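You operate a simulated robot arm through the tools that you are given. There is no shell and no other tool. Be economical: measure what you need, move in short steps, check, and stop when the job is done.

The job below is to be done with a simulated robot arm. You get a single attempt, and the scene is never put back.

TASK
Warm cans 6 and 8 on the 15% row till the display shows what each wants.
Fine: can 10 is done: move it from the plate to the foam board first; keep a free pad between the two; let the heating lamp go out after each run; leave them on their pads. Set down upright: jacketed can, what you pick out.

The check looks at the end state, three seconds after you hand in, the way a careful person would. Anything else that was tipped, shoved, dropped, spilled or broken makes it a failure.

THE ROBOT
A 7-joint arm with a fingered hand, fixed in place. Base frame: the origin is at the foot of the arm, x ahead of it, y to its left, z up; the work surface is at about z = 83. Readings come in cm, rad, newtons and seconds.
With the tool pointing down near the work surface it reaches from about 20 to 80 cm from the base axis. Its first joint turns from -2.897 to 2.897 rad. Payload 4.9 kg.
The TCP is the grasp point between the finger pads, 3.2 cm short of the fingertips. In the tool frame z runs along the fingers and y along their closing line. Largest opening 19.2 cm; the body of the gripper starts 8.9 cm behind the TCP. The gripper is a hand of 3 fingers: y runs from the thumb to the fingers, the wrist lies at [0, 0, -26.7] in the tool frame.
Orientation is that of the tool frame in the base frame, as a unit quaternion [w, x, y, z]. With the fingers straight down and closing along the base's y, the tool's x points along the base's -x, its y along +y and its z along -z.

THE INTERFACE
- The arm moves only by the tool nudge_tool. Its argument "plan" is a list of rows, each an object (a shift or turn left out is 0) with "delta_pos": the shift along the tool's x, y, z in cm, a list of three; "delta_rot": the turn, a rotation vector about the tool's x, y, z in rad, a list of three. In form: [{"delta_pos": [dx, dy, dz], "delta_rot": [wx, wy, wz]}, ...]. A call has 1 to 20 rows; each row is the pose to reach, as a shift and turn from the pose commanded when the call began, along the tool's axes at that moment. Each row takes 0.2 s and may step no farther than 5 cm and 0.15 rad from the row before; otherwise, the whole call is refused. Where a pose cannot be reached the arm comes as near as it can. A force on the tool above 40 N (or 10 N above the force at the start of the call, whichever is more), or a blocked arm, ends the call early, and 0.2 s more pass. In this call time passes only in rows, and 0.2 s behind the last. The reply holds the time, the measured pose of the TCP, the force on the tool along the base axes, the opening and the grip force, in the units named above and with some noise, with the torque about the TCP (base axes, N m) and any sound that the robot's microphone picked up.
- Cameras (640 x 400 px; columns grow to the right, rows downward): "scene" is fixed at [4.84, 65.11, 156.72]; the picture's right is [-0.50, -0.87, 0.00], its down [-0.70, 0.40, -0.60] and it looks along [0.52, -0.30, -0.80] (base axes); focal length 318 px, centre (320, 200). "wrist" rides on the gripper at [8, -4.6, -11.3] in the tool frame; the picture's right is [0.50, 0.87, 0.00], its down [-0.67, 0.39, -0.63] and it looks along [-0.55, 0.32, 0.78] (tool axes); focal length 226 px, centre (320, 200). There is no depth. A picture from a camera that has moved, and an enlarged one, comes with that camera's place and axes in the base frame and with its lens.
- grab_frame(camera): a new picture of that camera. The clock stands still meanwhile.
- curl_fingers(finger1, finger2, thumb_bend): sets how far each is bent, from 0 (flat) to 1 (curled in); at 0.3 the hand is open as for a grip, at 0.7 the pads meet at the TCP. One left out holds its place. A second passes; each finger stops where it meets its share of the squeeze, and holds until it gets a number again. It is the only way to open and close the hand. It gives what a move gives, with no picture; readings hold the bend of each and the force on the fingers (four entries, about 0 where the hand has none), thumb and palm.
- close_up(camera, box): a new picture of the part [left, top, right, bottom] of that camera's present view, enlarged. The clock stands still meanwhile.
- close_job(): hands the job in; it is judged then, once.

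Go step by step. Nothing tells you positions but the pictures and the camera data: compare them with the known pose of the tool, close in by small moves and look again before you grip or let go. The budget is 120 turns and 76 pictures, counting those below and the enlarged ones. Unless the task says otherwise, let go and move clear before handing in, and close with one line.

The tools are called after "Emit:" by a JSON object that holds its "op" and its "data". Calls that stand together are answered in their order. nudge_tool: Moves the arm, as the interface text tells. Its arguments: {"type":"object","properties":{"plan":{"type":"array","items":{"type":"object","properties":{"delta_pos":{"type":"array","items":{"type":"number"}},"delta_rot":{"type":"array","items":{"type":"number"}}}}}},"required":["plan"]} The other tools are called the same way: curl_fingers (finger1, finger2, thumb_bend) moves the fingers one by one; grab_frame (camera) takes a picture; close_up (camera, box) takes an enlarged picture of a part of a camera's view; close_job () hands the job in.

At the start:

```text
t: 0.0
position: [58.95, 5.45, 107.35]
orientation: [0.001, 0.0, 1.0, 0.0]
wrist_force: [-0.4, 0.6, -0.1]
torque: [0.07, 0.03, 0.04]
finger_gap: 19.19
finger_force: 0.0
shape: jaw
bend: [0.3, 0.3, 0.3]
finger forces: [0.0, 0.0, 0.1, 0.0, 0.0, 0.0]
```

scene: 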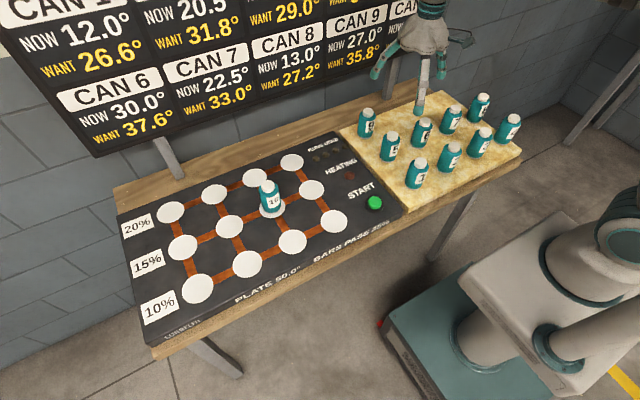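
wrist: 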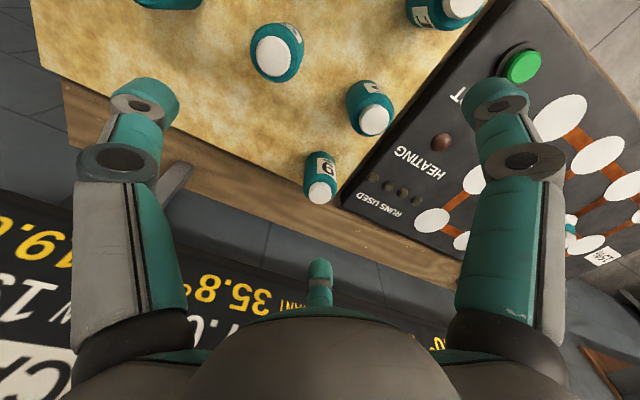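

I see a hot plate with a 3x4 grid of pads, can 10 on a pad, and nine cans on the foam board. I'll zoom in to read labels and the device's text.

Emit:
{"op": "close_up", "data": {"camera": "scene", "box": [100, 130, 420, 350]}}

Emit:
{"op": "close_up", "data": {"camera": "scene", "box": [340, 70, 540, 220]}}

Emit:
{"op": "close_up", "data": {"camera": "scene", "box": [0, 0, 420, 160]}}

```text
1.82 times, centred on (260, 240) of scene
camera zoom: at [4.84, 65.11, 156.72], right [-0.5, -0.87, 0.0], down [-0.7, 0.4, -0.6], along [0.52, -0.3, -0.8], focal length 579 px, centre (429, 127)
```

zoom: 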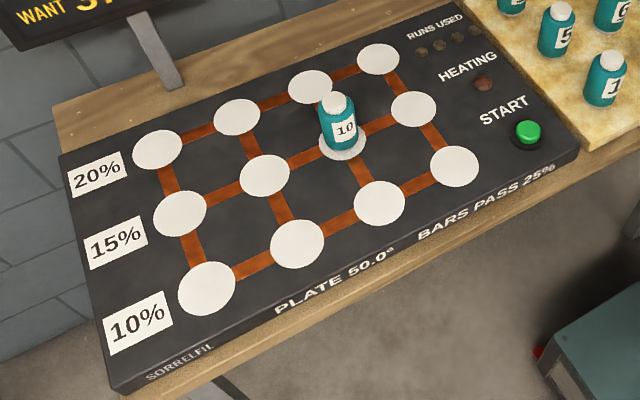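

```text
2.67 times, centred on (440, 145) of scene
camera zoom: at [4.84, 65.11, 156.72], right [-0.5, -0.87, 0.0], down [-0.7, 0.4, -0.6], along [0.52, -0.3, -0.8], focal length 849 px, centre (0, 347)
```

zoom: 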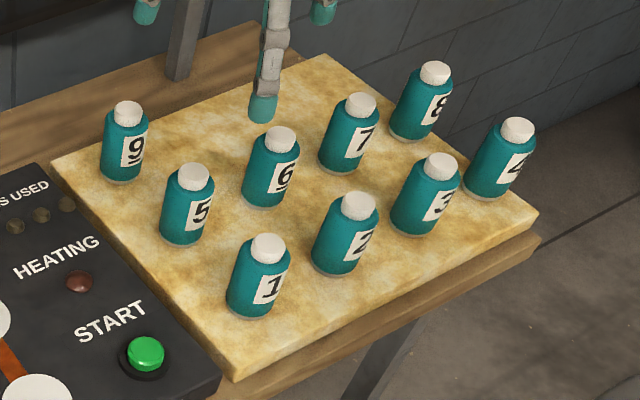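

```text
1.52 times, centred on (210, 80) of scene
camera zoom: at [4.84, 65.11, 156.72], right [-0.5, -0.87, 0.0], down [-0.7, 0.4, -0.6], along [0.52, -0.3, -0.8], focal length 485 px, centre (488, 383)
```

zoom: 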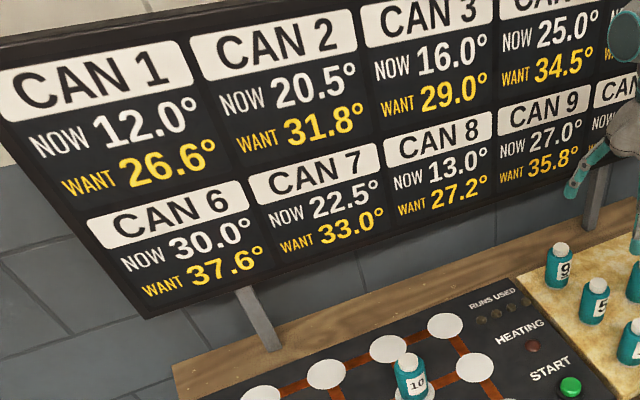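

Can 10 sits on the middle (15%) row, third pad, around (54, 52). The foam cans form a roughly 12.5 cm grid, with can 6 at about (55, -1) and can 8 at about (55, -26). The START button is near (42, 27). I'll narrow the hand and move above can 10.

Emit:
{"op": "curl_fingers", "data": {"finger1": 0.45, "finger2": 0.45, "thumb_bend": 0.45}}

Emit:
{"op": "nudge_tool", "data": {"plan": [{"delta_pos": [0.48, 4.23, -1.0], "delta_rot": [0, 0, -0.07]}, {"delta_pos": [0.95, 8.46, -2.0], "delta_rot": [0, 0, -0.14]}, {"delta_pos": [1.43, 12.7, -3.0], "delta_rot": [0, 0, -0.21]}, {"delta_pos": [1.91, 16.9, -4.0], "delta_rot": [0, 0, -0.28]}, {"delta_pos": [2.39, 21.2, -4.65], "delta_rot": [0, 0, -0.35]}, {"delta_pos": [2.86, 25.4, -4.65], "delta_rot": [0, 0, -0.42]}, {"delta_pos": [3.34, 29.6, -4.65], "delta_rot": [0, 0, -0.49]}, {"delta_pos": [3.82, 33.9, -4.65], "delta_rot": [0, 0, -0.56]}, {"delta_pos": [4.3, 38.1, -4.65], "delta_rot": [0, 0, -0.63]}, {"delta_pos": [4.77, 42.3, -4.65], "delta_rot": [0, 0, -0.7]}, {"delta_pos": [5.25, 46.55, -4.65], "delta_rot": [0, 0, -0.769]}, {"delta_pos": [5.25, 46.55, -4.65], "delta_rot": [0, 0, -0.769]}]}}

Emit:
{"op": "grab_frame", "data": {"camera": "wrist"}}

Emit:
{"op": "grab_frame", "data": {"camera": "scene"}}

```text
t: 1.0
position: [59.01, 5.5, 107.31]
orientation: [0.0, 0.0, 1.0, -0.001]
wrist_force: [-0.3, 0.0, 0.8]
torque: [0.04, -0.02, 0.06]
finger_gap: 10.62
finger_force: 0.0
shape: fingers
bend: [0.45, 0.45, 0.45]
finger forces: [0.0, 0.1, 0.0, 0.0, 0.1, 0.1]
```

```text
t: 3.6
position: [53.54, 51.8, 112.12]
orientation: [0.0, -0.375, 0.927, 0.001]
wrist_force: [-0.4, 0.5, -0.7]
torque: [-0.01, 0.02, 0.02]
finger_gap: 10.59
finger_force: 0.1
shape: fingers
bend: [0.45, 0.45, 0.45]
finger forces: [0.0, 0.1, 0.0, 0.1, 0.0, 0.0]
out of reach, approached as far as the arm can: row 11
```

```text
70 pictures are left
camera wrist: at [51.1, 42.94, 123.4], right [-0.96, 0.27, 0.0], down [0.21, 0.75, 0.63], along [0.17, 0.61, -0.78], focal length 226 px, centre (320, 200)
```

wrist: 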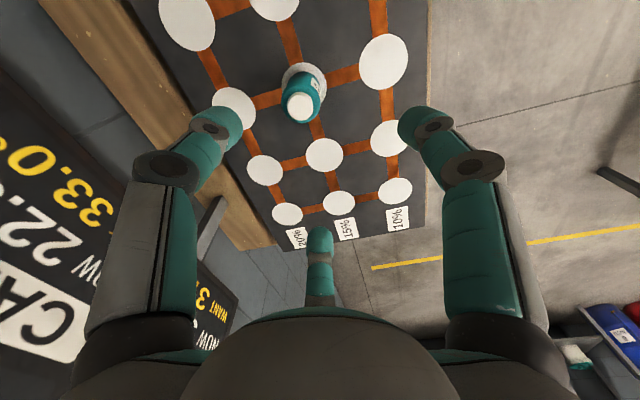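

```text
69 pictures are left
```

scene: 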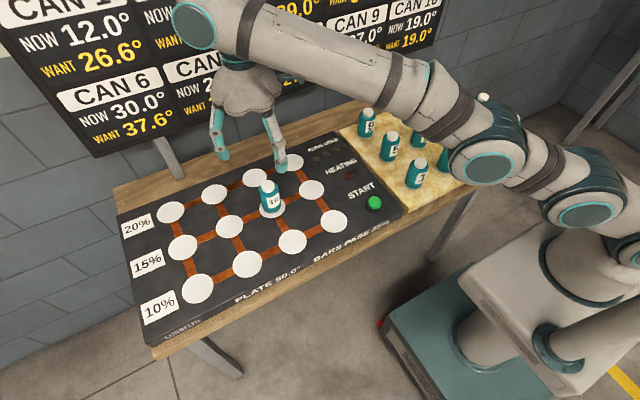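

Can 10 looks to be at about (55.6, 50.2). I'll shift over it and come down to just above its cap to check alignment.

Emit:
{"op": "nudge_tool", "data": {"plan": [{"delta_pos": [-0.2, -1.3, 3]}, {"delta_pos": [-0.37, -2.58, 6]}, {"delta_pos": [-0.37, -2.58, 9]}, {"delta_pos": [-0.37, -2.58, 9]}]}}

Emit:
{"op": "grab_frame", "data": {"camera": "wrist"}}

Emit:
{"op": "close_up", "data": {"camera": "scene", "box": [170, 120, 370, 245]}}

```text
t: 4.6
position: [55.79, 50.37, 102.96]
orientation: [0.0, -0.376, 0.927, 0.001]
wrist_force: [0.4, 0.7, -0.4]
torque: [0.0, -0.01, 0.02]
finger_gap: 10.58
finger_force: 0.1
shape: fingers
bend: [0.45, 0.45, 0.45]
finger forces: [0.0, 0.0, 0.1, 0.1, 0.0, 0.1]
```

```text
68 pictures are left
camera wrist: at [53.32, 41.48, 114.28], right [-0.96, 0.27, 0.0], down [0.21, 0.75, 0.63], along [0.17, 0.61, -0.78], focal length 226 px, centre (320, 200)
```

wrist: 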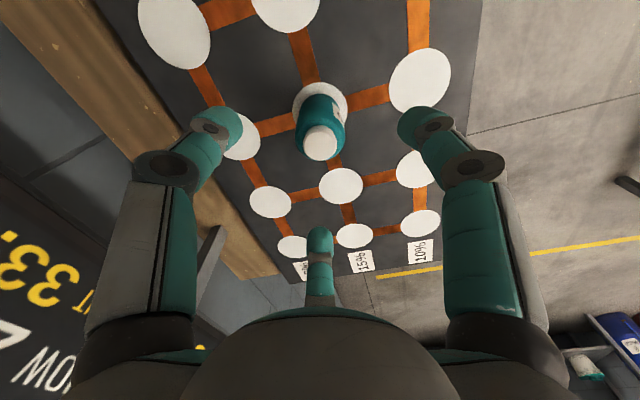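

```text
3.20 times, centred on (270, 182) of scene
camera zoom: at [4.84, 65.11, 156.72], right [-0.5, -0.87, 0.0], down [-0.7, 0.4, -0.6], along [0.52, -0.3, -0.8], focal length 1018 px, centre (480, 256)
```

zoom: 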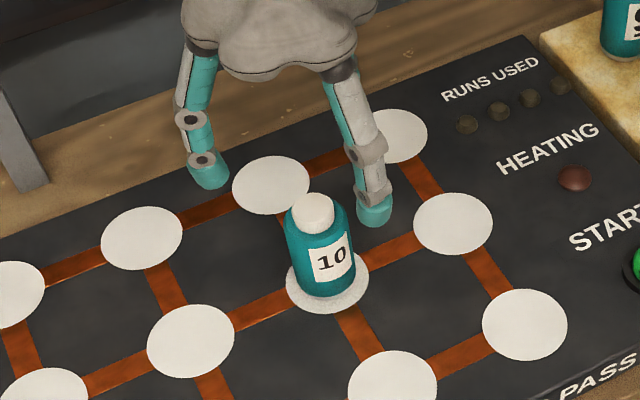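

Can 10 is at about (55.75, 50.6), 9.4 cm tall, base near z 85.4, and the tool is centred over it. I'll go down and grip.

Emit:
{"op": "nudge_tool", "data": {"plan": [{"delta_pos": [-0.1, 0.2, 4]}, {"delta_pos": [-0.1, 0.2, 8]}, {"delta_pos": [-0.1, 0.2, 11]}, {"delta_pos": [-0.1, 0.2, 13]}, {"delta_pos": [-0.1, 0.2, 13]}]}}

Emit:
{"op": "grab_frame", "data": {"camera": "wrist"}}

Emit:
{"op": "close_up", "data": {"camera": "scene", "box": [170, 120, 370, 245]}}

```text
t: 5.8
position: [55.66, 50.82, 89.98]
orientation: [0.0, -0.375, 0.927, 0.0]
wrist_force: [0.7, 0.5, 0.6]
torque: [0.02, 0.02, 0.03]
finger_gap: 10.58
finger_force: 0.1
shape: fingers
bend: [0.45, 0.45, 0.45]
finger forces: [0.1, 0.1, 0.0, 0.0, 0.0, 0.0]
```

```text
66 pictures are left
camera wrist: at [53.3, 41.81, 101.28], right [-0.96, 0.27, 0.0], down [0.21, 0.75, 0.63], along [0.17, 0.61, -0.78], focal length 226 px, centre (320, 200)
```

wrist: 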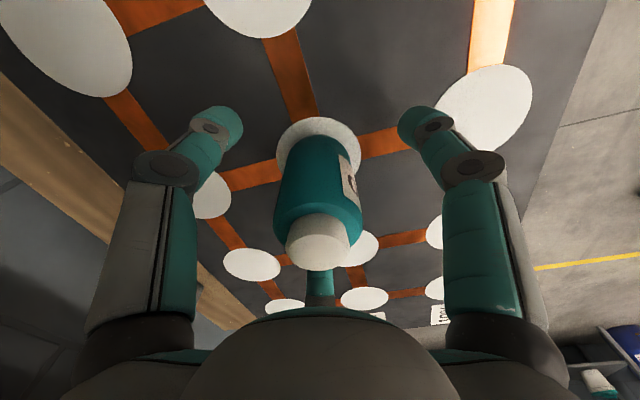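

```text
3.20 times, centred on (270, 182) of scene
camera zoom: at [4.84, 65.11, 156.72], right [-0.5, -0.87, 0.0], down [-0.7, 0.4, -0.6], along [0.52, -0.3, -0.8], focal length 1018 px, centre (480, 256)
```

zoom: 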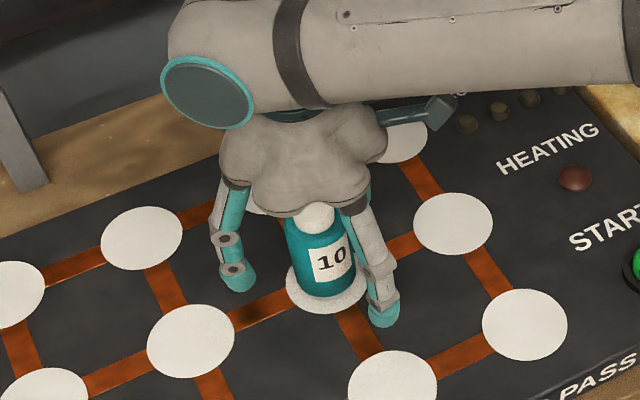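

The hand surrounds the can with clearance and looks centred. I'll close it.

Emit:
{"op": "curl_fingers", "data": {"finger1": 0.7, "finger2": 0.7, "thumb_bend": 0.7}}

Emit:
{"op": "nudge_tool", "data": {"plan": [{"delta_pos": [0, 0, -1]}, {"delta_pos": [0, 0, -3]}, {"delta_pos": [0, 0, -3]}]}}

Emit:
{"op": "grab_frame", "data": {"camera": "wrist"}}

Emit:
{"op": "close_up", "data": {"camera": "scene", "box": [170, 120, 370, 245]}}

```text
t: 6.8
position: [55.82, 50.69, 89.94]
orientation: [0.0, -0.375, 0.927, 0.001]
wrist_force: [1.4, 0.1, 1.4]
torque: [-0.01, -0.01, -0.03]
finger_gap: 3.95
finger_force: 19.8
shape: fingers
bend: [0.61, 0.59, 0.62]
finger forces: [11.6, 12.6, 0.0, 0.0, 15.8, 0.0]
```

```text
t: 7.6
position: [55.69, 50.64, 93.02]
orientation: [0.0, -0.375, 0.927, 0.0]
wrist_force: [0.2, 0.6, -1.3]
torque: [-0.01, -0.01, 0.0]
finger_gap: 3.98
finger_force: 19.9
shape: fingers
bend: [0.61, 0.59, 0.62]
finger forces: [11.3, 12.4, 0.0, 0.0, 15.1, 0.1]
```

```text
64 pictures are left
camera wrist: at [53.23, 41.78, 104.32], right [-0.96, 0.27, 0.0], down [0.21, 0.75, 0.63], along [0.17, 0.61, -0.78], focal length 226 px, centre (320, 200)
```

wrist: 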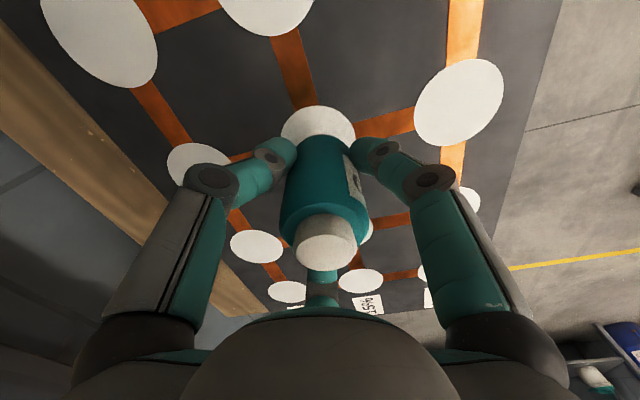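

```text
3.20 times, centred on (270, 182) of scene
camera zoom: at [4.84, 65.11, 156.72], right [-0.5, -0.87, 0.0], down [-0.7, 0.4, -0.6], along [0.52, -0.3, -0.8], focal length 1018 px, centre (480, 256)
```

zoom: 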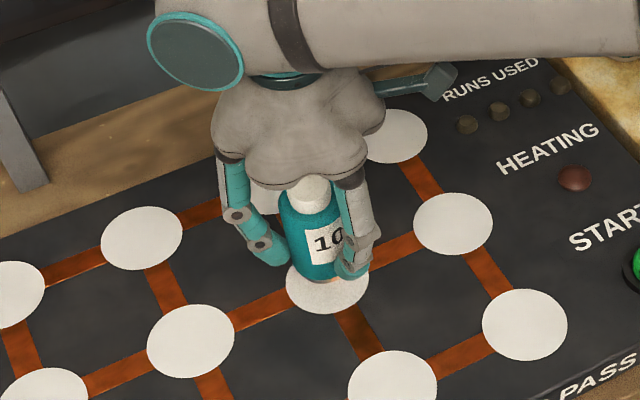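

Can 10 is lifted and hangs upright. I'll carry it high to a free spot on the foam near (66, -7.5).

Emit:
{"op": "nudge_tool", "data": {"plan": [{"delta_pos": [0, 0, -4.5]}, {"delta_pos": [1.8, -2.7, -7.7], "delta_rot": [0, 0, 0.05]}, {"delta_pos": [3.6, -5.4, -10.7], "delta_rot": [0, 0, 0.1]}, {"delta_pos": [5.45, -8.07, -13.5], "delta_rot": [0, 0, 0.15]}, {"delta_pos": [8.1, -12.0, -14], "delta_rot": [0, 0, 0.22]}, {"delta_pos": [10.7, -15.9, -14], "delta_rot": [0, 0, 0.29]}, {"delta_pos": [13.4, -19.8, -14], "delta_rot": [0, 0, 0.36]}, {"delta_pos": [16.0, -23.7, -14], "delta_rot": [0, 0, 0.43]}, {"delta_pos": [18.6, -27.6, -14], "delta_rot": [0, 0, 0.5]}, {"delta_pos": [21.3, -31.5, -14], "delta_rot": [0, 0, 0.57]}, {"delta_pos": [23.9, -35.5, -14], "delta_rot": [0, 0, 0.64]}, {"delta_pos": [26.6, -39.4, -14], "delta_rot": [0, 0, 0.71]}, {"delta_pos": [29.2, -43.3, -14], "delta_rot": [0, 0, 0.78]}, {"delta_pos": [31.8, -47.2, -14], "delta_rot": [0, 0, 0.85]}, {"delta_pos": [33.0, -48.9, -14], "delta_rot": [0, 0, 0.882]}, {"delta_pos": [33.0, -48.9, -14], "delta_rot": [0, 0, 0.882]}]}}

Emit:
{"op": "grab_frame", "data": {"camera": "wrist"}}

Emit:
{"op": "close_up", "data": {"camera": "scene", "box": [340, 20, 580, 170]}}

```text
t: 11.0
position: [65.92, -7.33, 107.11]
orientation: [0.0, 0.056, 0.998, 0.001]
wrist_force: [0.5, 0.2, -0.9]
torque: [-0.02, 0.01, 0.0]
finger_gap: 3.95
finger_force: 19.8
shape: fingers
bend: [0.61, 0.59, 0.63]
finger forces: [11.0, 12.7, 0.0, 0.0, 15.1, 0.1]
```

```text
62 pictures are left
camera wrist: at [57.54, -11.15, 118.39], right [-0.4, 0.92, 0.0], down [0.71, 0.31, 0.63], along [0.58, 0.25, -0.78], focal length 226 px, centre (320, 200)
```

wrist: 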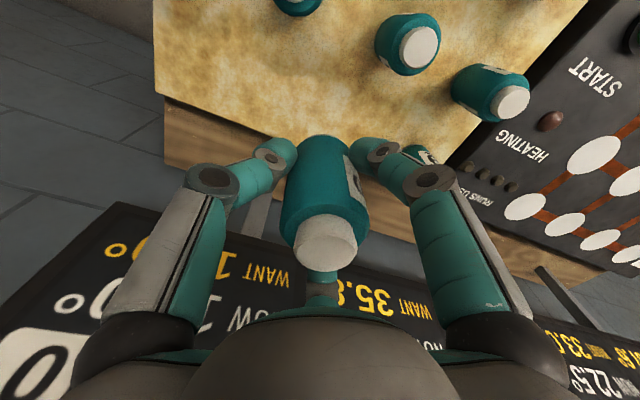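

```text
2.67 times, centred on (460, 95) of scene
camera zoom: at [4.84, 65.11, 156.72], right [-0.5, -0.87, 0.0], down [-0.7, 0.4, -0.6], along [0.52, -0.3, -0.8], focal length 849 px, centre (-53, 480)
```

zoom: 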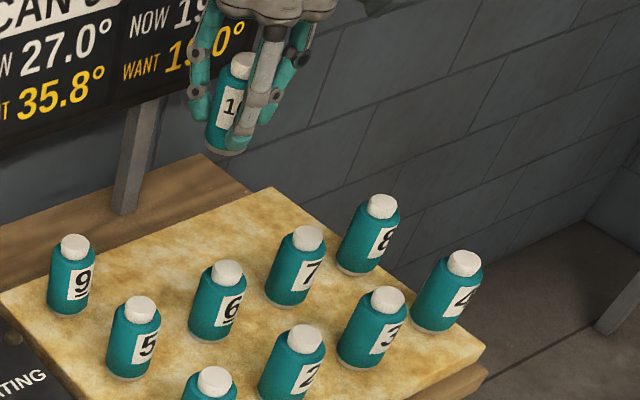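

The spot below is free and on the foam (the board's back edge is near x = 72.6). I'll lower to just above the surface.

Emit:
{"op": "nudge_tool", "data": {"plan": [{"delta_pos": [0, 0, 4.5]}, {"delta_pos": [0, 0, 9]}, {"delta_pos": [0, 0, 13]}, {"delta_pos": [0, 0, 15]}, {"delta_pos": [0, 0, 15]}]}}

Emit:
{"op": "close_up", "data": {"camera": "scene", "box": [360, 60, 520, 160]}}

```text
t: 12.2
position: [65.94, -7.52, 92.1]
orientation: [0.0, 0.057, 0.998, 0.0]
wrist_force: [0.8, 0.0, -1.0]
torque: [-0.03, -0.01, -0.02]
finger_gap: 3.95
finger_force: 19.3
shape: fingers
bend: [0.61, 0.59, 0.63]
finger forces: [11.0, 12.6, 0.0, 0.1, 15.0, 0.0]
```

```text
4.00 times, centred on (440, 110) of scene
camera zoom: at [4.84, 65.11, 156.72], right [-0.5, -0.87, 0.0], down [-0.7, 0.4, -0.6], along [0.52, -0.3, -0.8], focal length 1273 px, centre (-160, 560)
```

zoom: 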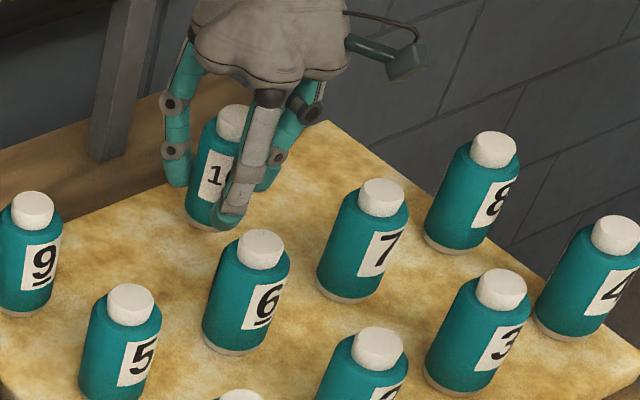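

Clear all round. I'll lower in fine steps until there is contact.

Emit:
{"op": "nudge_tool", "data": {"plan": [{"delta_pos": [0, 0, 0.6]}, {"delta_pos": [0, 0, 1.1]}, {"delta_pos": [0, 0, 1.5]}, {"delta_pos": [0, 0, 1.8]}, {"delta_pos": [0, 0, 2.0]}]}}

```text
t: 13.4
position: [65.95, -7.5, 90.11]
orientation: [0.001, 0.057, 0.998, 0.0]
wrist_force: [0.1, 0.9, -2.3]
torque: [0.01, 0.02, 0.01]
finger_gap: 3.96
finger_force: 19.2
shape: fingers
bend: [0.61, 0.59, 0.63]
finger forces: [10.9, 12.6, 0.1, 0.1, 14.9, 0.1]
```

Emit:
{"op": "nudge_tool", "data": {"plan": [{"delta_pos": [0, 0, 0.2]}, {"delta_pos": [0, 0, 0.4]}, {"delta_pos": [0, 0, 0.4]}]}}

Emit:
{"op": "close_up", "data": {"camera": "scene", "box": [360, 60, 520, 160]}}

```text
t: 14.2
position: [65.97, -7.37, 89.52]
orientation: [0.001, 0.057, 0.998, 0.0]
wrist_force: [0.2, 0.3, -0.8]
torque: [-0.04, 0.0, -0.01]
finger_gap: 3.95
finger_force: 19.4
shape: fingers
bend: [0.61, 0.59, 0.63]
finger forces: [10.9, 12.6, 0.1, 0.0, 15.0, 0.1]
```

```text
4.00 times, centred on (440, 110) of scene
camera zoom: at [4.84, 65.11, 156.72], right [-0.5, -0.87, 0.0], down [-0.7, 0.4, -0.6], along [0.52, -0.3, -0.8], focal length 1273 px, centre (-160, 560)
```

zoom: 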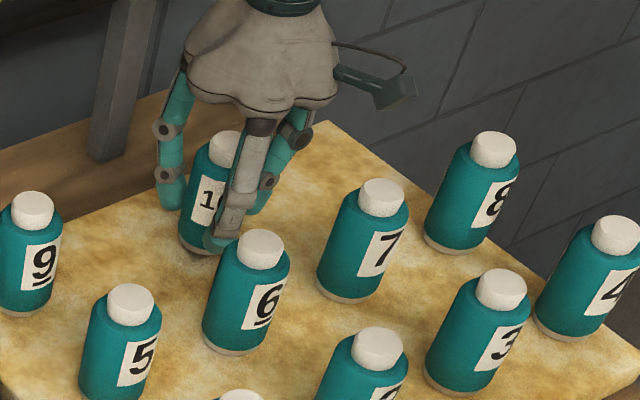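

No contact force yet; I'll continue slowly.

Emit:
{"op": "nudge_tool", "data": {"plan": [{"delta_pos": [0, 0, 0.2]}, {"delta_pos": [0, 0, 0.4]}, {"delta_pos": [0, 0, 0.4]}]}}

Emit:
{"op": "nudge_tool", "data": {"plan": [{"delta_pos": [0, 0, 0.15]}, {"delta_pos": [0, 0, 0.3]}, {"delta_pos": [0, 0, 0.3]}]}}

```text
t: 15.0
position: [65.92, -7.45, 89.04]
orientation: [0.0, 0.056, 0.998, 0.0]
wrist_force: [-1.2, 0.9, -1.7]
torque: [0.0, 0.02, -0.02]
finger_gap: 3.94
finger_force: 19.3
shape: fingers
bend: [0.61, 0.59, 0.63]
finger forces: [11.0, 12.5, 0.0, 0.0, 15.1, 0.0]
```

```text
t: 15.8
position: [66.11, -7.43, 89.02]
orientation: [0.001, 0.057, 0.998, 0.0]
wrist_force: [-0.4, -1.3, 2.5]
torque: [0.09, 0.0, 0.04]
finger_gap: 3.94
finger_force: 19.3
shape: fingers
bend: [0.61, 0.59, 0.63]
finger forces: [11.3, 12.6, 0.1, 0.0, 15.3, 0.0]
```

Contact: force turned upward and z stopped at about 89.0. I'll open the hand and check.

Emit:
{"op": "curl_fingers", "data": {"finger1": 0.45, "finger2": 0.45, "thumb_bend": 0.45}}

Emit:
{"op": "nudge_tool", "data": {"plan": [{"delta_pos": [0, 0, -4]}, {"delta_pos": [0, 0, -8]}, {"delta_pos": [0, 0, -12]}, {"delta_pos": [0, 0, -15]}, {"delta_pos": [0, 0, -15]}]}}

Emit:
{"op": "grab_frame", "data": {"camera": "wrist"}}

Emit:
{"op": "close_up", "data": {"camera": "scene", "box": [340, 60, 540, 185]}}

```text
t: 16.8
position: [66.04, -7.35, 88.88]
orientation: [0.0, 0.057, 0.998, -0.001]
wrist_force: [-0.7, -0.1, -0.1]
torque: [0.0, -0.01, 0.02]
finger_gap: 10.54
finger_force: 0.1
shape: fingers
bend: [0.45, 0.45, 0.45]
finger forces: [0.0, 0.0, 0.0, 0.0, 0.1, 0.0]
```

```text
t: 18.0
position: [66.02, -7.54, 103.76]
orientation: [0.0, 0.056, 0.998, 0.0]
wrist_force: [-0.7, -0.5, 0.5]
torque: [-0.04, 0.04, -0.03]
finger_gap: 10.52
finger_force: 0.0
shape: fingers
bend: [0.45, 0.45, 0.45]
finger forces: [0.0, 0.1, 0.0, 0.0, 0.0, 0.0]
```

```text
58 pictures are left
camera wrist: at [57.6, -11.22, 115.21], right [-0.4, 0.92, 0.0], down [0.71, 0.31, 0.63], along [0.58, 0.25, -0.78], focal length 226 px, centre (320, 200)
```

wrist: 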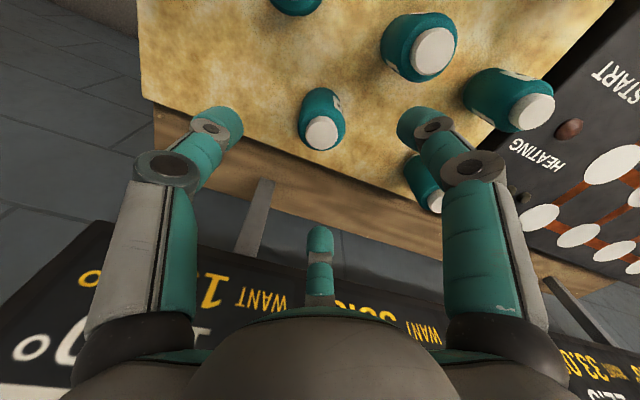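

```text
3.20 times, centred on (440, 122) of scene
camera zoom: at [4.84, 65.11, 156.72], right [-0.5, -0.87, 0.0], down [-0.7, 0.4, -0.6], along [0.52, -0.3, -0.8], focal length 1018 px, centre (-64, 448)
```

zoom: 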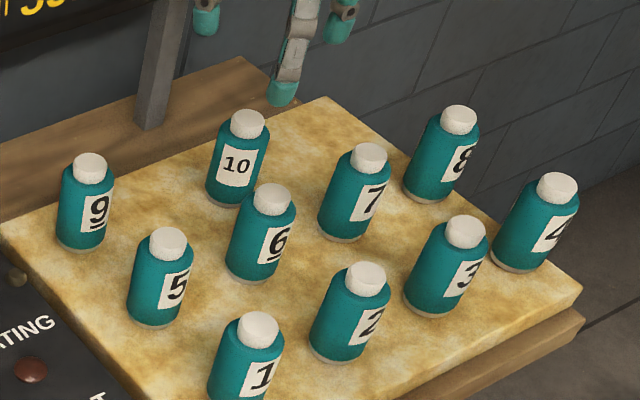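

Can 10 stands upright on the foam. Now I'll move above can 8, about (55.4, -26.1).

Emit:
{"op": "nudge_tool", "data": {"plan": [{"delta_pos": [1.7, -3.94, 0], "delta_rot": [0, 0, 0.065]}, {"delta_pos": [3.4, -7.9, 0], "delta_rot": [0, 0, 0.13]}, {"delta_pos": [5.1, -11.8, 0], "delta_rot": [0, 0, 0.195]}, {"delta_pos": [6.8, -15.8, 0], "delta_rot": [0, 0, 0.26]}, {"delta_pos": [8.43, -19.7, 0], "delta_rot": [0, 0, 0.327]}, {"delta_pos": [8.43, -19.7, 0], "delta_rot": [0, 0, 0.327]}]}}

Emit:
{"op": "grab_frame", "data": {"camera": "wrist"}}

```text
t: 19.4
position: [55.52, -26.02, 103.84]
orientation: [0.0, 0.218, 0.976, 0.001]
wrist_force: [0.2, 0.1, 0.3]
torque: [0.0, 0.02, 0.0]
finger_gap: 10.54
finger_force: 0.1
shape: fingers
bend: [0.45, 0.45, 0.45]
finger forces: [0.0, 0.0, 0.0, 0.0, 0.1, 0.1]
```

```text
56 pictures are left
camera wrist: at [46.35, -26.95, 115.18], right [-0.08, 1.0, 0.0], down [0.77, 0.06, 0.63], along [0.63, 0.05, -0.78], focal length 226 px, centre (320, 200)
```

wrist: 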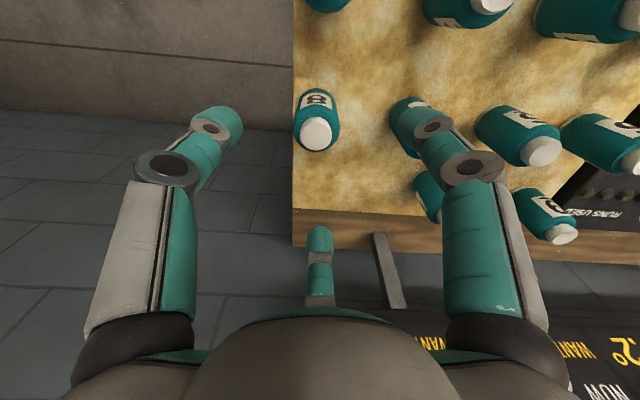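

Can 8's cap is nearly centred; a 0.5 cm correction and down.

Emit:
{"op": "nudge_tool", "data": {"plan": [{"delta_pos": [-0.2, -0.45, 3.5]}, {"delta_pos": [-0.2, -0.45, 7.5]}, {"delta_pos": [-0.2, -0.45, 11]}, {"delta_pos": [-0.2, -0.45, 13.5]}, {"delta_pos": [-0.2, -0.45, 14.6]}, {"delta_pos": [-0.2, -0.45, 14.6]}]}}

Emit:
{"op": "grab_frame", "data": {"camera": "wrist"}}

```text
t: 20.8
position: [55.32, -26.55, 89.27]
orientation: [0.001, 0.219, 0.976, 0.0]
wrist_force: [-0.3, -0.7, -0.1]
torque: [0.01, 0.02, 0.0]
finger_gap: 10.56
finger_force: 0.0
shape: fingers
bend: [0.45, 0.45, 0.45]
finger forces: [0.0, 0.0, 0.1, 0.0, 0.0, 0.0]
```

```text
55 pictures are left
camera wrist: at [46.26, -27.45, 100.55], right [-0.08, 1.0, 0.0], down [0.77, 0.06, 0.63], along [0.63, 0.05, -0.78], focal length 226 px, centre (320, 200)
```

wrist: 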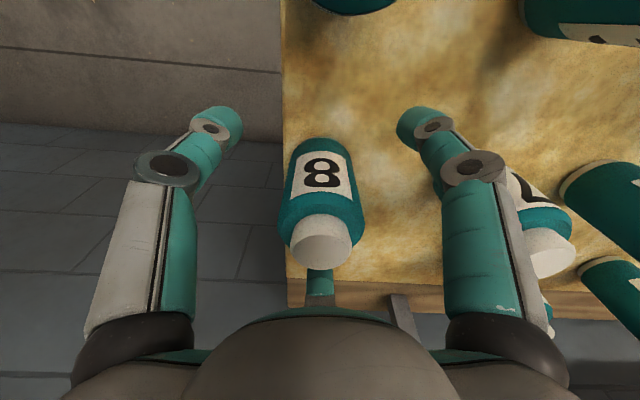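

Can 8 is centred between the fingers. I'll grip it and lift.

Emit:
{"op": "curl_fingers", "data": {"finger1": 0.7, "finger2": 0.7, "thumb_bend": 0.7}}

Emit:
{"op": "nudge_tool", "data": {"plan": [{"delta_pos": [0, 0, -2]}, {"delta_pos": [0, 0, -6]}, {"delta_pos": [0, 0, -10]}, {"delta_pos": [0, 0, -14]}, {"delta_pos": [0, 0, -17]}, {"delta_pos": [0, 0, -17]}]}}

Emit:
{"op": "grab_frame", "data": {"camera": "wrist"}}

Emit:
{"op": "grab_frame", "data": {"camera": "scene"}}

```text
t: 21.8
position: [55.33, -26.61, 89.32]
orientation: [0.0, 0.218, 0.976, 0.0]
wrist_force: [-0.5, -1.2, 0.3]
torque: [-0.01, 0.06, 0.01]
finger_gap: 3.96
finger_force: 19.9
shape: fingers
bend: [0.6, 0.59, 0.63]
finger forces: [12.1, 12.1, 0.0, 0.1, 15.2, 0.1]
```

```text
t: 23.2
position: [55.39, -26.48, 106.29]
orientation: [0.001, 0.218, 0.976, 0.0]
wrist_force: [0.8, 0.3, -1.9]
torque: [-0.01, 0.0, 0.03]
finger_gap: 3.96
finger_force: 19.0
shape: fingers
bend: [0.6, 0.59, 0.63]
finger forces: [11.6, 12.0, 0.0, 0.0, 14.5, 0.0]
```

```text
54 pictures are left
camera wrist: at [46.25, -27.37, 117.57], right [-0.08, 1.0, 0.0], down [0.77, 0.06, 0.63], along [0.63, 0.05, -0.78], focal length 226 px, centre (320, 200)
```

wrist: 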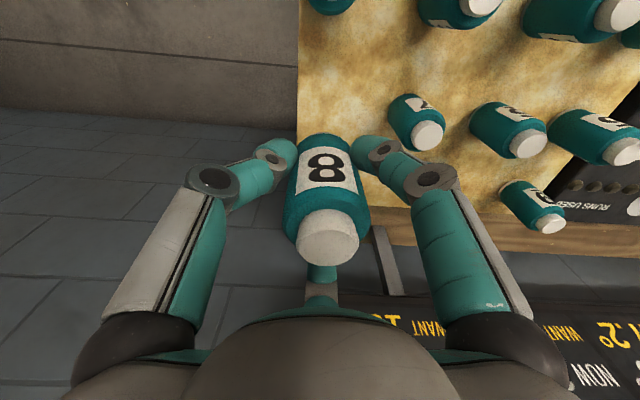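

```text
53 pictures are left
```

scene: 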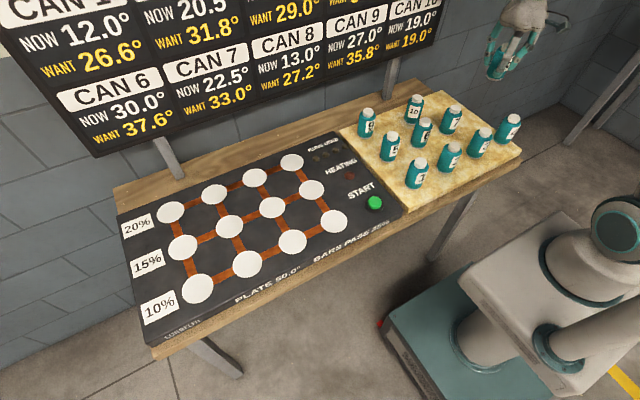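

Can 8 is held upright. I'll carry it over to the fourth pad of the 15% row, about (55.7, 38.4).

Emit:
{"op": "nudge_tool", "data": {"plan": [{"delta_pos": [1.96, 4.21, 0], "delta_rot": [0, 0, -0.0746]}, {"delta_pos": [3.91, 8.41, 0], "delta_rot": [0, 0, -0.149]}, {"delta_pos": [5.87, 12.62, 0], "delta_rot": [0, 0, -0.224]}, {"delta_pos": [7.83, 16.83, 0], "delta_rot": [0, 0, -0.298]}, {"delta_pos": [9.79, 21.04, 0], "delta_rot": [0, 0, -0.373]}, {"delta_pos": [11.74, 25.24, 0], "delta_rot": [0, 0, -0.447]}, {"delta_pos": [13.7, 29.45, 0], "delta_rot": [0, 0, -0.522]}, {"delta_pos": [15.66, 33.66, 0], "delta_rot": [0, 0, -0.597]}, {"delta_pos": [17.61, 37.86, 0], "delta_rot": [0, 0, -0.671]}, {"delta_pos": [19.57, 42.07, 0], "delta_rot": [0, 0, -0.746]}, {"delta_pos": [21.53, 46.28, 0], "delta_rot": [0, 0, -0.82]}, {"delta_pos": [23.48, 50.48, 0], "delta_rot": [0, 0, -0.895]}, {"delta_pos": [25.44, 54.69, 0], "delta_rot": [0, 0, -0.97]}, {"delta_pos": [27.4, 58.9, 0], "delta_rot": [0, 0, -1.044]}, {"delta_pos": [27.4, 58.9, 0], "delta_rot": [0, 0, -1.044]}]}}

Emit:
{"op": "nudge_tool", "data": {"plan": [{"delta_pos": [0, 0, 4.5]}, {"delta_pos": [0, 0, 9]}, {"delta_pos": [0, 0, 12]}, {"delta_pos": [0, 0, 12]}]}}

Emit:
{"op": "close_up", "data": {"camera": "scene", "box": [230, 130, 390, 230]}}

Emit:
{"op": "grab_frame", "data": {"camera": "wrist"}}

```text
t: 26.4
position: [55.6, 38.53, 106.38]
orientation: [0.001, -0.299, 0.954, 0.001]
wrist_force: [0.5, 0.0, -1.6]
torque: [0.03, 0.02, -0.03]
finger_gap: 3.92
finger_force: 19.1
shape: fingers
bend: [0.6, 0.59, 0.63]
finger forces: [11.6, 12.1, 0.0, 0.0, 14.4, 0.0]
```

```text
t: 27.4
position: [55.66, 38.39, 94.25]
orientation: [0.0, -0.298, 0.955, 0.0]
wrist_force: [0.8, -0.6, -2.9]
torque: [-0.05, 0.0, 0.02]
finger_gap: 3.92
finger_force: 19.0
shape: fingers
bend: [0.6, 0.59, 0.63]
finger forces: [11.3, 11.9, 0.0, 0.0, 14.4, 0.1]
```

```text
4.00 times, centred on (310, 180) of scene
camera zoom: at [4.84, 65.11, 156.72], right [-0.5, -0.87, 0.0], down [-0.7, 0.4, -0.6], along [0.52, -0.3, -0.8], focal length 1273 px, centre (360, 280)
```

zoom: 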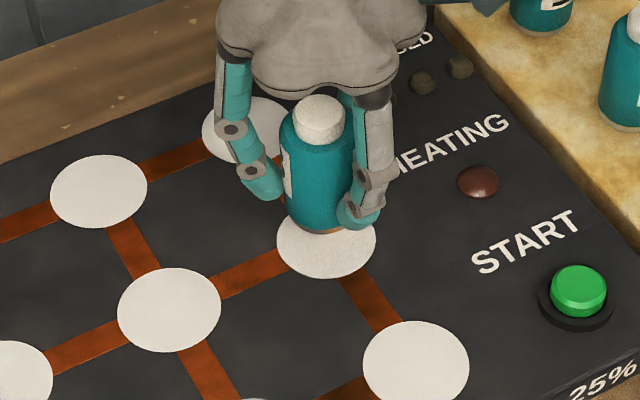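

```text
51 pictures are left
camera wrist: at [51.79, 30.09, 105.59], right [-0.9, 0.43, 0.0], down [0.33, 0.7, 0.63], along [0.27, 0.57, -0.78], focal length 226 px, centre (320, 200)
```

wrist: 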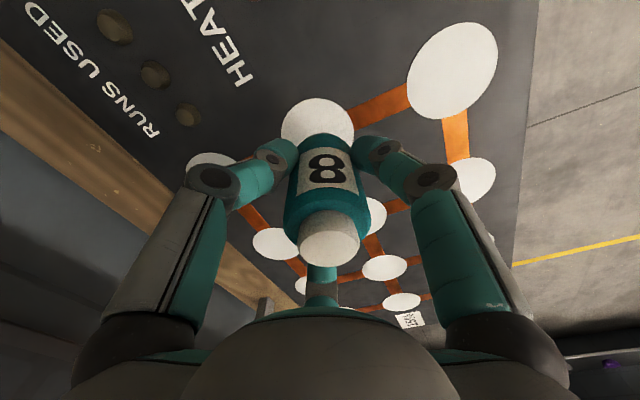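

It's aligned over the pad. I'll lower to contact (expected at about z = 90.2).

Emit:
{"op": "nudge_tool", "data": {"plan": [{"delta_pos": [0, 0.1, 2]}, {"delta_pos": [0, 0.2, 3.2]}, {"delta_pos": [0, 0.2, 3.7]}, {"delta_pos": [0, 0.2, 3.95]}, {"delta_pos": [0, 0.2, 4.1]}]}}

Emit:
{"op": "nudge_tool", "data": {"plan": [{"delta_pos": [0, 0, 0.1]}, {"delta_pos": [0, 0, 0.2]}, {"delta_pos": [0, 0, 0.2]}]}}

Emit:
{"op": "close_up", "data": {"camera": "scene", "box": [230, 130, 390, 230]}}

```text
t: 28.6
position: [55.55, 38.64, 90.28]
orientation: [0.001, -0.298, 0.955, 0.0]
wrist_force: [-0.1, -0.6, 1.6]
torque: [0.02, 0.08, 0.01]
finger_gap: 3.95
finger_force: 19.0
shape: fingers
bend: [0.6, 0.59, 0.63]
finger forces: [11.7, 11.9, 0.0, 0.0, 14.7, 0.0]
```

```text
t: 29.4
position: [55.57, 38.62, 90.14]
orientation: [0.003, -0.298, 0.955, 0.001]
wrist_force: [-1.7, -1.8, 14.4]
torque: [0.01, 0.18, 0.01]
finger_gap: 3.89
finger_force: 20.9
shape: fingers
bend: [0.6, 0.59, 0.63]
finger forces: [13.6, 12.3, 0.0, 0.1, 16.2, 0.0]
```

```text
4.00 times, centred on (310, 180) of scene
camera zoom: at [4.84, 65.11, 156.72], right [-0.5, -0.87, 0.0], down [-0.7, 0.4, -0.6], along [0.52, -0.3, -0.8], focal length 1273 px, centre (360, 280)
```

zoom: 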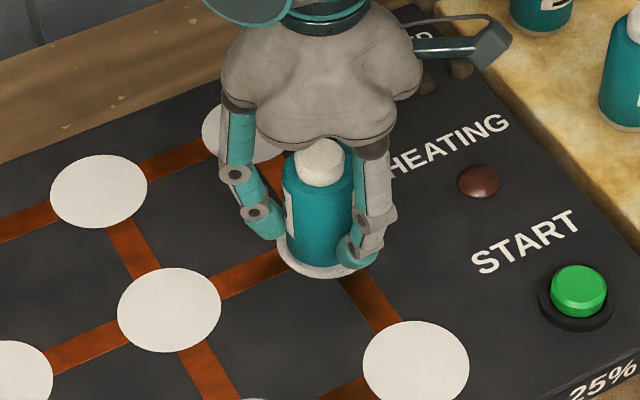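

It's firmly seated on the pad. I'll ease off, release and rise.

Emit:
{"op": "nudge_tool", "data": {"plan": [{"delta_pos": [0, 0, -0.2]}]}}

Emit:
{"op": "curl_fingers", "data": {"finger1": 0.45, "finger2": 0.45, "thumb_bend": 0.45}}

Emit:
{"op": "nudge_tool", "data": {"plan": [{"delta_pos": [0, 0, -4]}, {"delta_pos": [0, 0, -8]}, {"delta_pos": [0, 0, -12]}, {"delta_pos": [0, 0, -15]}, {"delta_pos": [0, 0, -15]}]}}

Emit:
{"op": "grab_frame", "data": {"camera": "scene"}}

```text
t: 29.8
position: [55.49, 38.65, 90.18]
orientation: [0.0, -0.298, 0.955, 0.0]
wrist_force: [2.5, 0.5, 8.4]
torque: [0.1, -0.02, 0.03]
finger_gap: 3.92
finger_force: 20.3
shape: fingers
bend: [0.6, 0.59, 0.63]
finger forces: [11.8, 13.5, 0.0, 0.0, 15.5, 0.0]
```

```text
t: 30.8
position: [55.59, 38.55, 90.35]
orientation: [0.0, -0.298, 0.955, 0.0]
wrist_force: [-0.4, 0.3, 0.4]
torque: [0.01, -0.01, 0.01]
finger_gap: 10.5
finger_force: 0.1
shape: fingers
bend: [0.45, 0.45, 0.45]
finger forces: [0.0, 0.0, 0.0, 0.1, 0.1, 0.0]
```

```text
t: 32.0
position: [55.52, 38.45, 105.25]
orientation: [0.0, -0.298, 0.955, 0.001]
wrist_force: [-0.4, 0.0, -0.5]
torque: [-0.01, 0.01, 0.01]
finger_gap: 10.51
finger_force: 0.1
shape: fingers
bend: [0.45, 0.45, 0.45]
finger forces: [0.1, 0.1, 0.1, 0.0, 0.0, 0.1]
```

```text
49 pictures are left
```

scene: 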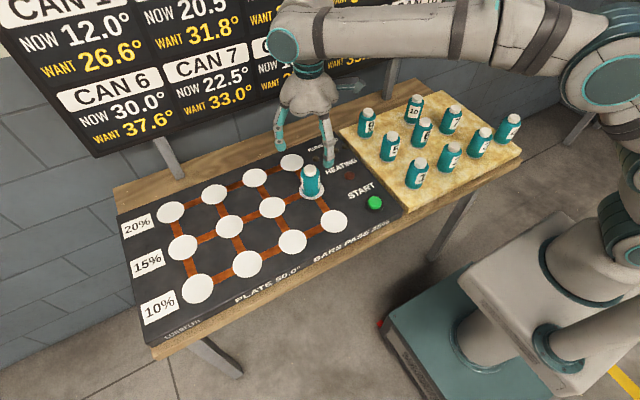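

Can 8 is on the fourth pad. Before fetching can 6 I'll test, empty-handed, whether the second pad of that row, about (55.7, 62.8), can be reached.

Emit:
{"op": "nudge_tool", "data": {"plan": [{"delta_pos": [-2.8, 4, 0], "delta_rot": [0, 0, -0.05]}, {"delta_pos": [-5.6, 8, 0], "delta_rot": [0, 0, -0.1]}, {"delta_pos": [-8.1, 11.6, 2.0], "delta_rot": [0, 0, -0.145]}, {"delta_pos": [-10.4, 14.9, 5.0], "delta_rot": [0, 0, -0.18]}, {"delta_pos": [-12.4, 17.7, 8.0], "delta_rot": [0, 0, -0.21]}, {"delta_pos": [-14, 20, 11], "delta_rot": [0, 0, -0.242]}, {"delta_pos": [-14, 20, 13], "delta_rot": [0, 0, -0.242]}, {"delta_pos": [-14, 20, 13], "delta_rot": [0, 0, -0.242]}]}}

Emit:
{"op": "close_up", "data": {"camera": "scene", "box": [140, 120, 340, 245]}}

```text
refused: row 4 steps farther than a row can; nothing moved
```

```text
3.20 times, centred on (240, 182) of scene
camera zoom: at [4.84, 65.11, 156.72], right [-0.5, -0.87, 0.0], down [-0.7, 0.4, -0.6], along [0.52, -0.3, -0.8], focal length 1018 px, centre (576, 256)
```

zoom: 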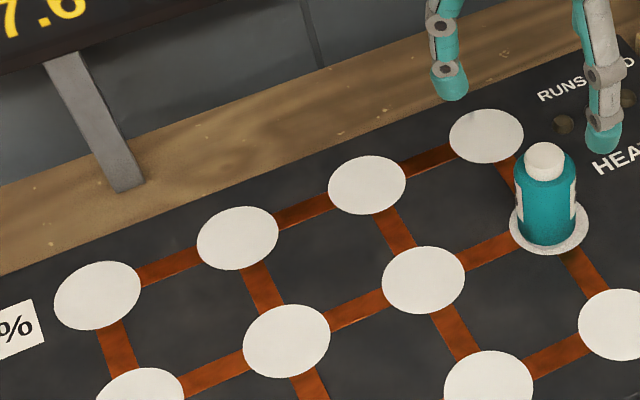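

The step was too large, so I'll use smaller rows. The pad's centre is now measured at about (55.5, 63.2).

Emit:
{"op": "nudge_tool", "data": {"plan": [{"delta_pos": [-2.8, 4, 0], "delta_rot": [0, 0, -0.05]}, {"delta_pos": [-5.6, 8, 0], "delta_rot": [0, 0, -0.1]}, {"delta_pos": [-7.9, 11.3, 2.2], "delta_rot": [0, 0, -0.13]}, {"delta_pos": [-9.9, 14.2, 5.0], "delta_rot": [0, 0, -0.16]}, {"delta_pos": [-11.7, 16.8, 8.0], "delta_rot": [0, 0, -0.19]}, {"delta_pos": [-13.2, 19, 11], "delta_rot": [0, 0, -0.22]}, {"delta_pos": [-14.1, 20.4, 13], "delta_rot": [0, 0, -0.242]}, {"delta_pos": [-14.1, 20.4, 13], "delta_rot": [0, 0, -0.242]}]}}

Emit:
{"op": "close_up", "data": {"camera": "scene", "box": [140, 120, 340, 245]}}

```text
t: 33.8
position: [53.0, 59.75, 92.08]
orientation: [-0.001, -0.411, 0.912, 0.0]
wrist_force: [0.8, 0.2, -0.7]
torque: [0.01, 0.0, 0.04]
finger_gap: 10.55
finger_force: 0.0
shape: fingers
bend: [0.45, 0.45, 0.45]
finger forces: [0.0, 0.0, 0.0, 0.1, 0.0, 0.0]
out of reach, approached as far as the arm can: row 4, 5, 6, 7, 8
```

```text
3.20 times, centred on (240, 182) of scene
camera zoom: at [4.84, 65.11, 156.72], right [-0.5, -0.87, 0.0], down [-0.7, 0.4, -0.6], along [0.52, -0.3, -0.8], focal length 1018 px, centre (576, 256)
```

zoom: 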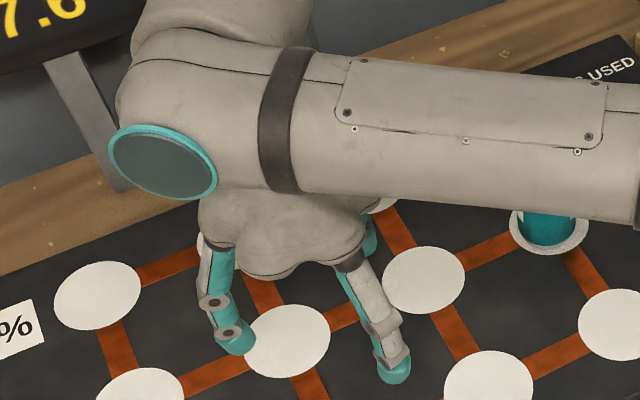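

With the tool vertical it falls 4 cm short (80 of 84). I'll tilt the hand outward about its closing axis and see if it then reaches.

Emit:
{"op": "nudge_tool", "data": {"plan": [{"delta_pos": [0, 0, 0], "delta_rot": [0, -0.12, 0]}, {"delta_pos": [0, 0, 0], "delta_rot": [0, -0.24, 0]}, {"delta_pos": [0, 0, 0], "delta_rot": [0, -0.24, 0]}]}}

```text
t: 34.6
position: [53.16, 59.8, 92.87]
orientation: [0.116, -0.408, 0.904, 0.052]
wrist_force: [0.1, 1.0, 7.0]
torque: [-0.19, 0.1, 0.01]
finger_gap: 10.53
finger_force: 0.1
shape: fingers
bend: [0.45, 0.45, 0.45]
finger forces: [0.1, 0.1, 0.0, 0.0, 0.0, 0.1]
out of reach, approached as far as the arm can: row 1
```

There's a 7 N upward force, so something may be touching. I'll look.

Emit:
{"op": "grab_frame", "data": {"camera": "scene"}}

Emit:
{"op": "grab_frame", "data": {"camera": "wrist"}}

```text
46 pictures are left
```

scene: 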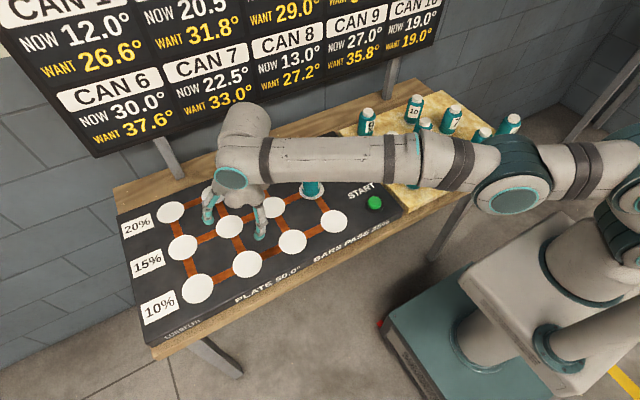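

```text
45 pictures are left
camera wrist: at [49.64, 48.85, 101.89], right [-0.97, 0.21, -0.12], down [0.04, 0.63, 0.78], along [0.24, 0.75, -0.61], focal length 226 px, centre (320, 200)
```

wrist: 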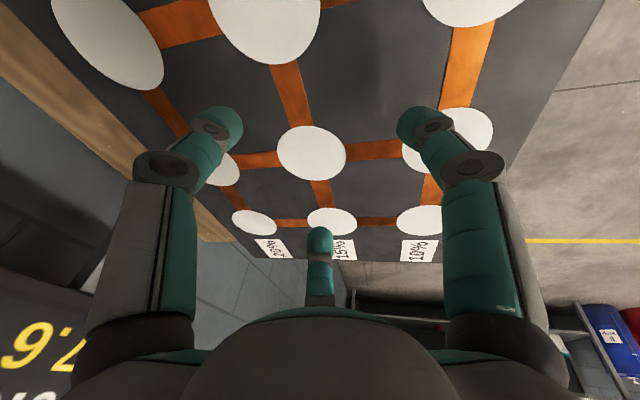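

I'll raise it 3 cm, then extend 4.2 cm outward along the radius.

Emit:
{"op": "nudge_tool", "data": {"plan": [{"delta_pos": [-0.75, 0, -2.9]}, {"delta_pos": [-2.8, 0, -2.4]}, {"delta_pos": [-4.8, 0, -1.85]}, {"delta_pos": [-4.8, 0, -1.85]}]}}

```text
t: 35.6
position: [55.71, 62.92, 95.1]
orientation: [0.109, -0.407, 0.905, 0.049]
wrist_force: [0.5, 0.0, -0.9]
torque: [0.02, -0.01, 0.01]
finger_gap: 10.55
finger_force: 0.1
shape: fingers
bend: [0.45, 0.45, 0.45]
finger forces: [0.0, 0.1, 0.0, 0.0, 0.0, 0.0]
```

Reach is confirmed with about 0.24 rad of tilt, and raising cleared the fingertip's contact with the plate. I'll grip can 6 with this same tilt, and slightly higher, so it can be set down upright. Moving above can 6.

Emit:
{"op": "nudge_tool", "data": {"plan": [{"delta_pos": [2.26, -0.5, -3.38]}, {"delta_pos": [4.52, -1, -6.75]}, {"delta_pos": [6.79, -1.5, -10.1]}, {"delta_pos": [9.05, -2, -13.5]}, {"delta_pos": [11.98, -5.33, -14.2], "delta_rot": [0.0171, 0, 0.07]}, {"delta_pos": [14.9, -8.65, -14.9], "delta_rot": [0.0342, 0, 0.14]}, {"delta_pos": [17.8, -11.98, -15.65], "delta_rot": [0.0513, 0, 0.21]}, {"delta_pos": [20.8, -15.3, -16.4], "delta_rot": [0.0684, 0, 0.28]}, {"delta_pos": [23.7, -18.6, -17.1], "delta_rot": [0.0855, 0, 0.35]}, {"delta_pos": [26.6, -21.95, -17.8], "delta_rot": [0.1025, 0, 0.42]}, {"delta_pos": [29.6, -25.3, -18.5], "delta_rot": [0.1196, 0, 0.49]}, {"delta_pos": [32.5, -28.6, -19.2], "delta_rot": [0.1367, 0, 0.56]}, {"delta_pos": [35.4, -31.9, -19.95], "delta_rot": [0.1538, 0, 0.63]}, {"delta_pos": [38.4, -35.25, -20.7], "delta_rot": [0.171, 0, 0.7]}, {"delta_pos": [41.3, -38.6, -21.4], "delta_rot": [0.188, 0, 0.77]}, {"delta_pos": [44.2, -41.9, -22.1], "delta_rot": [0.205, 0, 0.84]}, {"delta_pos": [44.2, -41.9, -22.1], "delta_rot": [0.205, 0, 0.84]}]}}

Emit:
{"op": "grab_frame", "data": {"camera": "wrist"}}

Emit:
{"op": "grab_frame", "data": {"camera": "scene"}}

```text
t: 39.2
position: [55.25, -1.01, 106.15]
orientation: [0.121, 0.009, 0.993, -0.001]
wrist_force: [1.4, -0.7, 1.2]
torque: [-0.01, -0.02, 0.02]
finger_gap: 10.54
finger_force: 0.1
shape: fingers
bend: [0.45, 0.45, 0.45]
finger forces: [0.0, 0.0, 0.1, 0.0, 0.0, 0.0]
```

```text
44 pictures are left
camera wrist: at [44.65, -5.52, 115.22], right [-0.47, 0.88, -0.12], down [0.51, 0.38, 0.77], along [0.72, 0.3, -0.62], focal length 226 px, centre (320, 200)
```

wrist: 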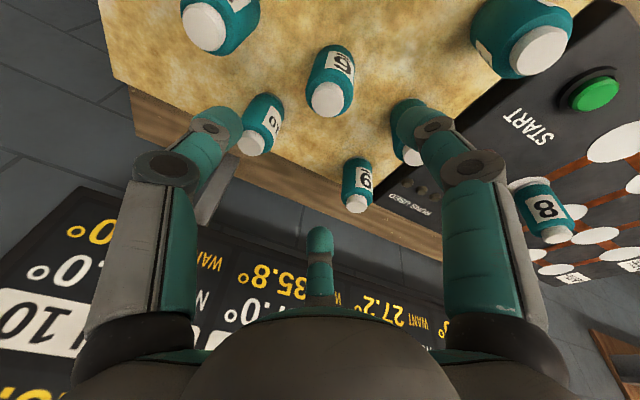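

```text
43 pictures are left
```

scene: 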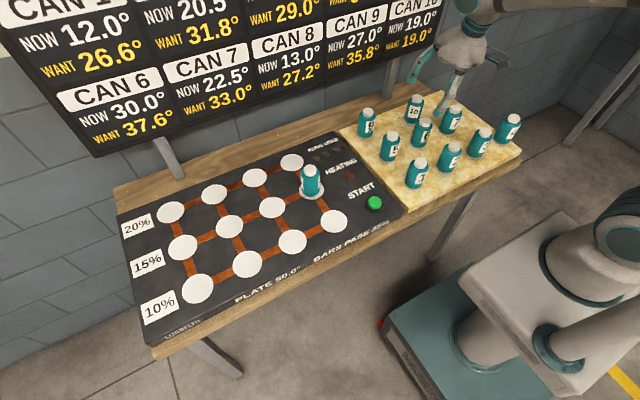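

Can 6 is just below; the wrist view puts it slightly to the right of the tool (y of about -1.7). I'll shift, go down partway, and recheck.

Emit:
{"op": "nudge_tool", "data": {"plan": [{"delta_pos": [0.7, -0.4, 2.9]}, {"delta_pos": [1.4, -0.7, 5.8]}, {"delta_pos": [1.4, -0.7, 5.8]}]}}

Emit:
{"op": "grab_frame", "data": {"camera": "wrist"}}

Emit:
{"op": "close_up", "data": {"camera": "scene", "box": [340, 60, 540, 185]}}

```text
t: 40.0
position: [55.26, -1.83, 100.24]
orientation: [0.12, 0.009, 0.993, -0.001]
wrist_force: [0.2, -0.3, 0.4]
torque: [-0.02, 0.01, -0.03]
finger_gap: 10.54
finger_force: 0.1
shape: fingers
bend: [0.45, 0.45, 0.45]
finger forces: [0.0, 0.0, 0.1, 0.0, 0.0, 0.0]
```

```text
42 pictures are left
camera wrist: at [44.77, -6.24, 109.23], right [-0.47, 0.87, -0.12], down [0.51, 0.38, 0.77], along [0.72, 0.3, -0.62], focal length 226 px, centre (320, 200)
```

wrist: 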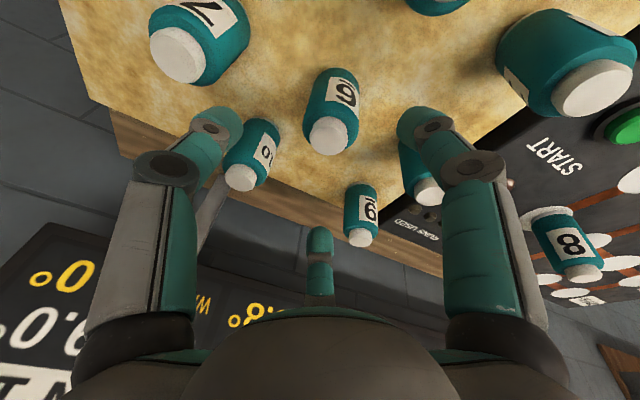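

```text
3.20 times, centred on (440, 122) of scene
camera zoom: at [4.84, 65.11, 156.72], right [-0.5, -0.87, 0.0], down [-0.7, 0.4, -0.6], along [0.52, -0.3, -0.8], focal length 1018 px, centre (-64, 448)
```

zoom: 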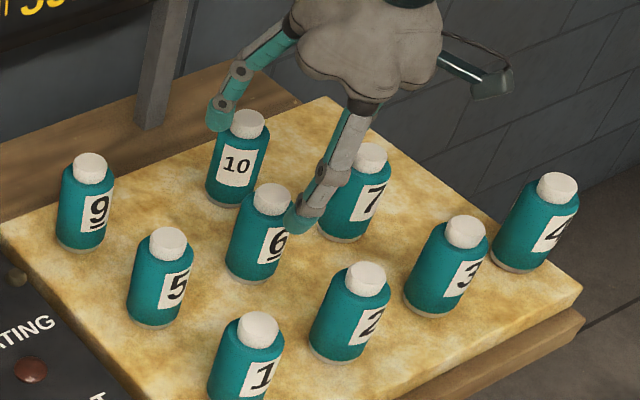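

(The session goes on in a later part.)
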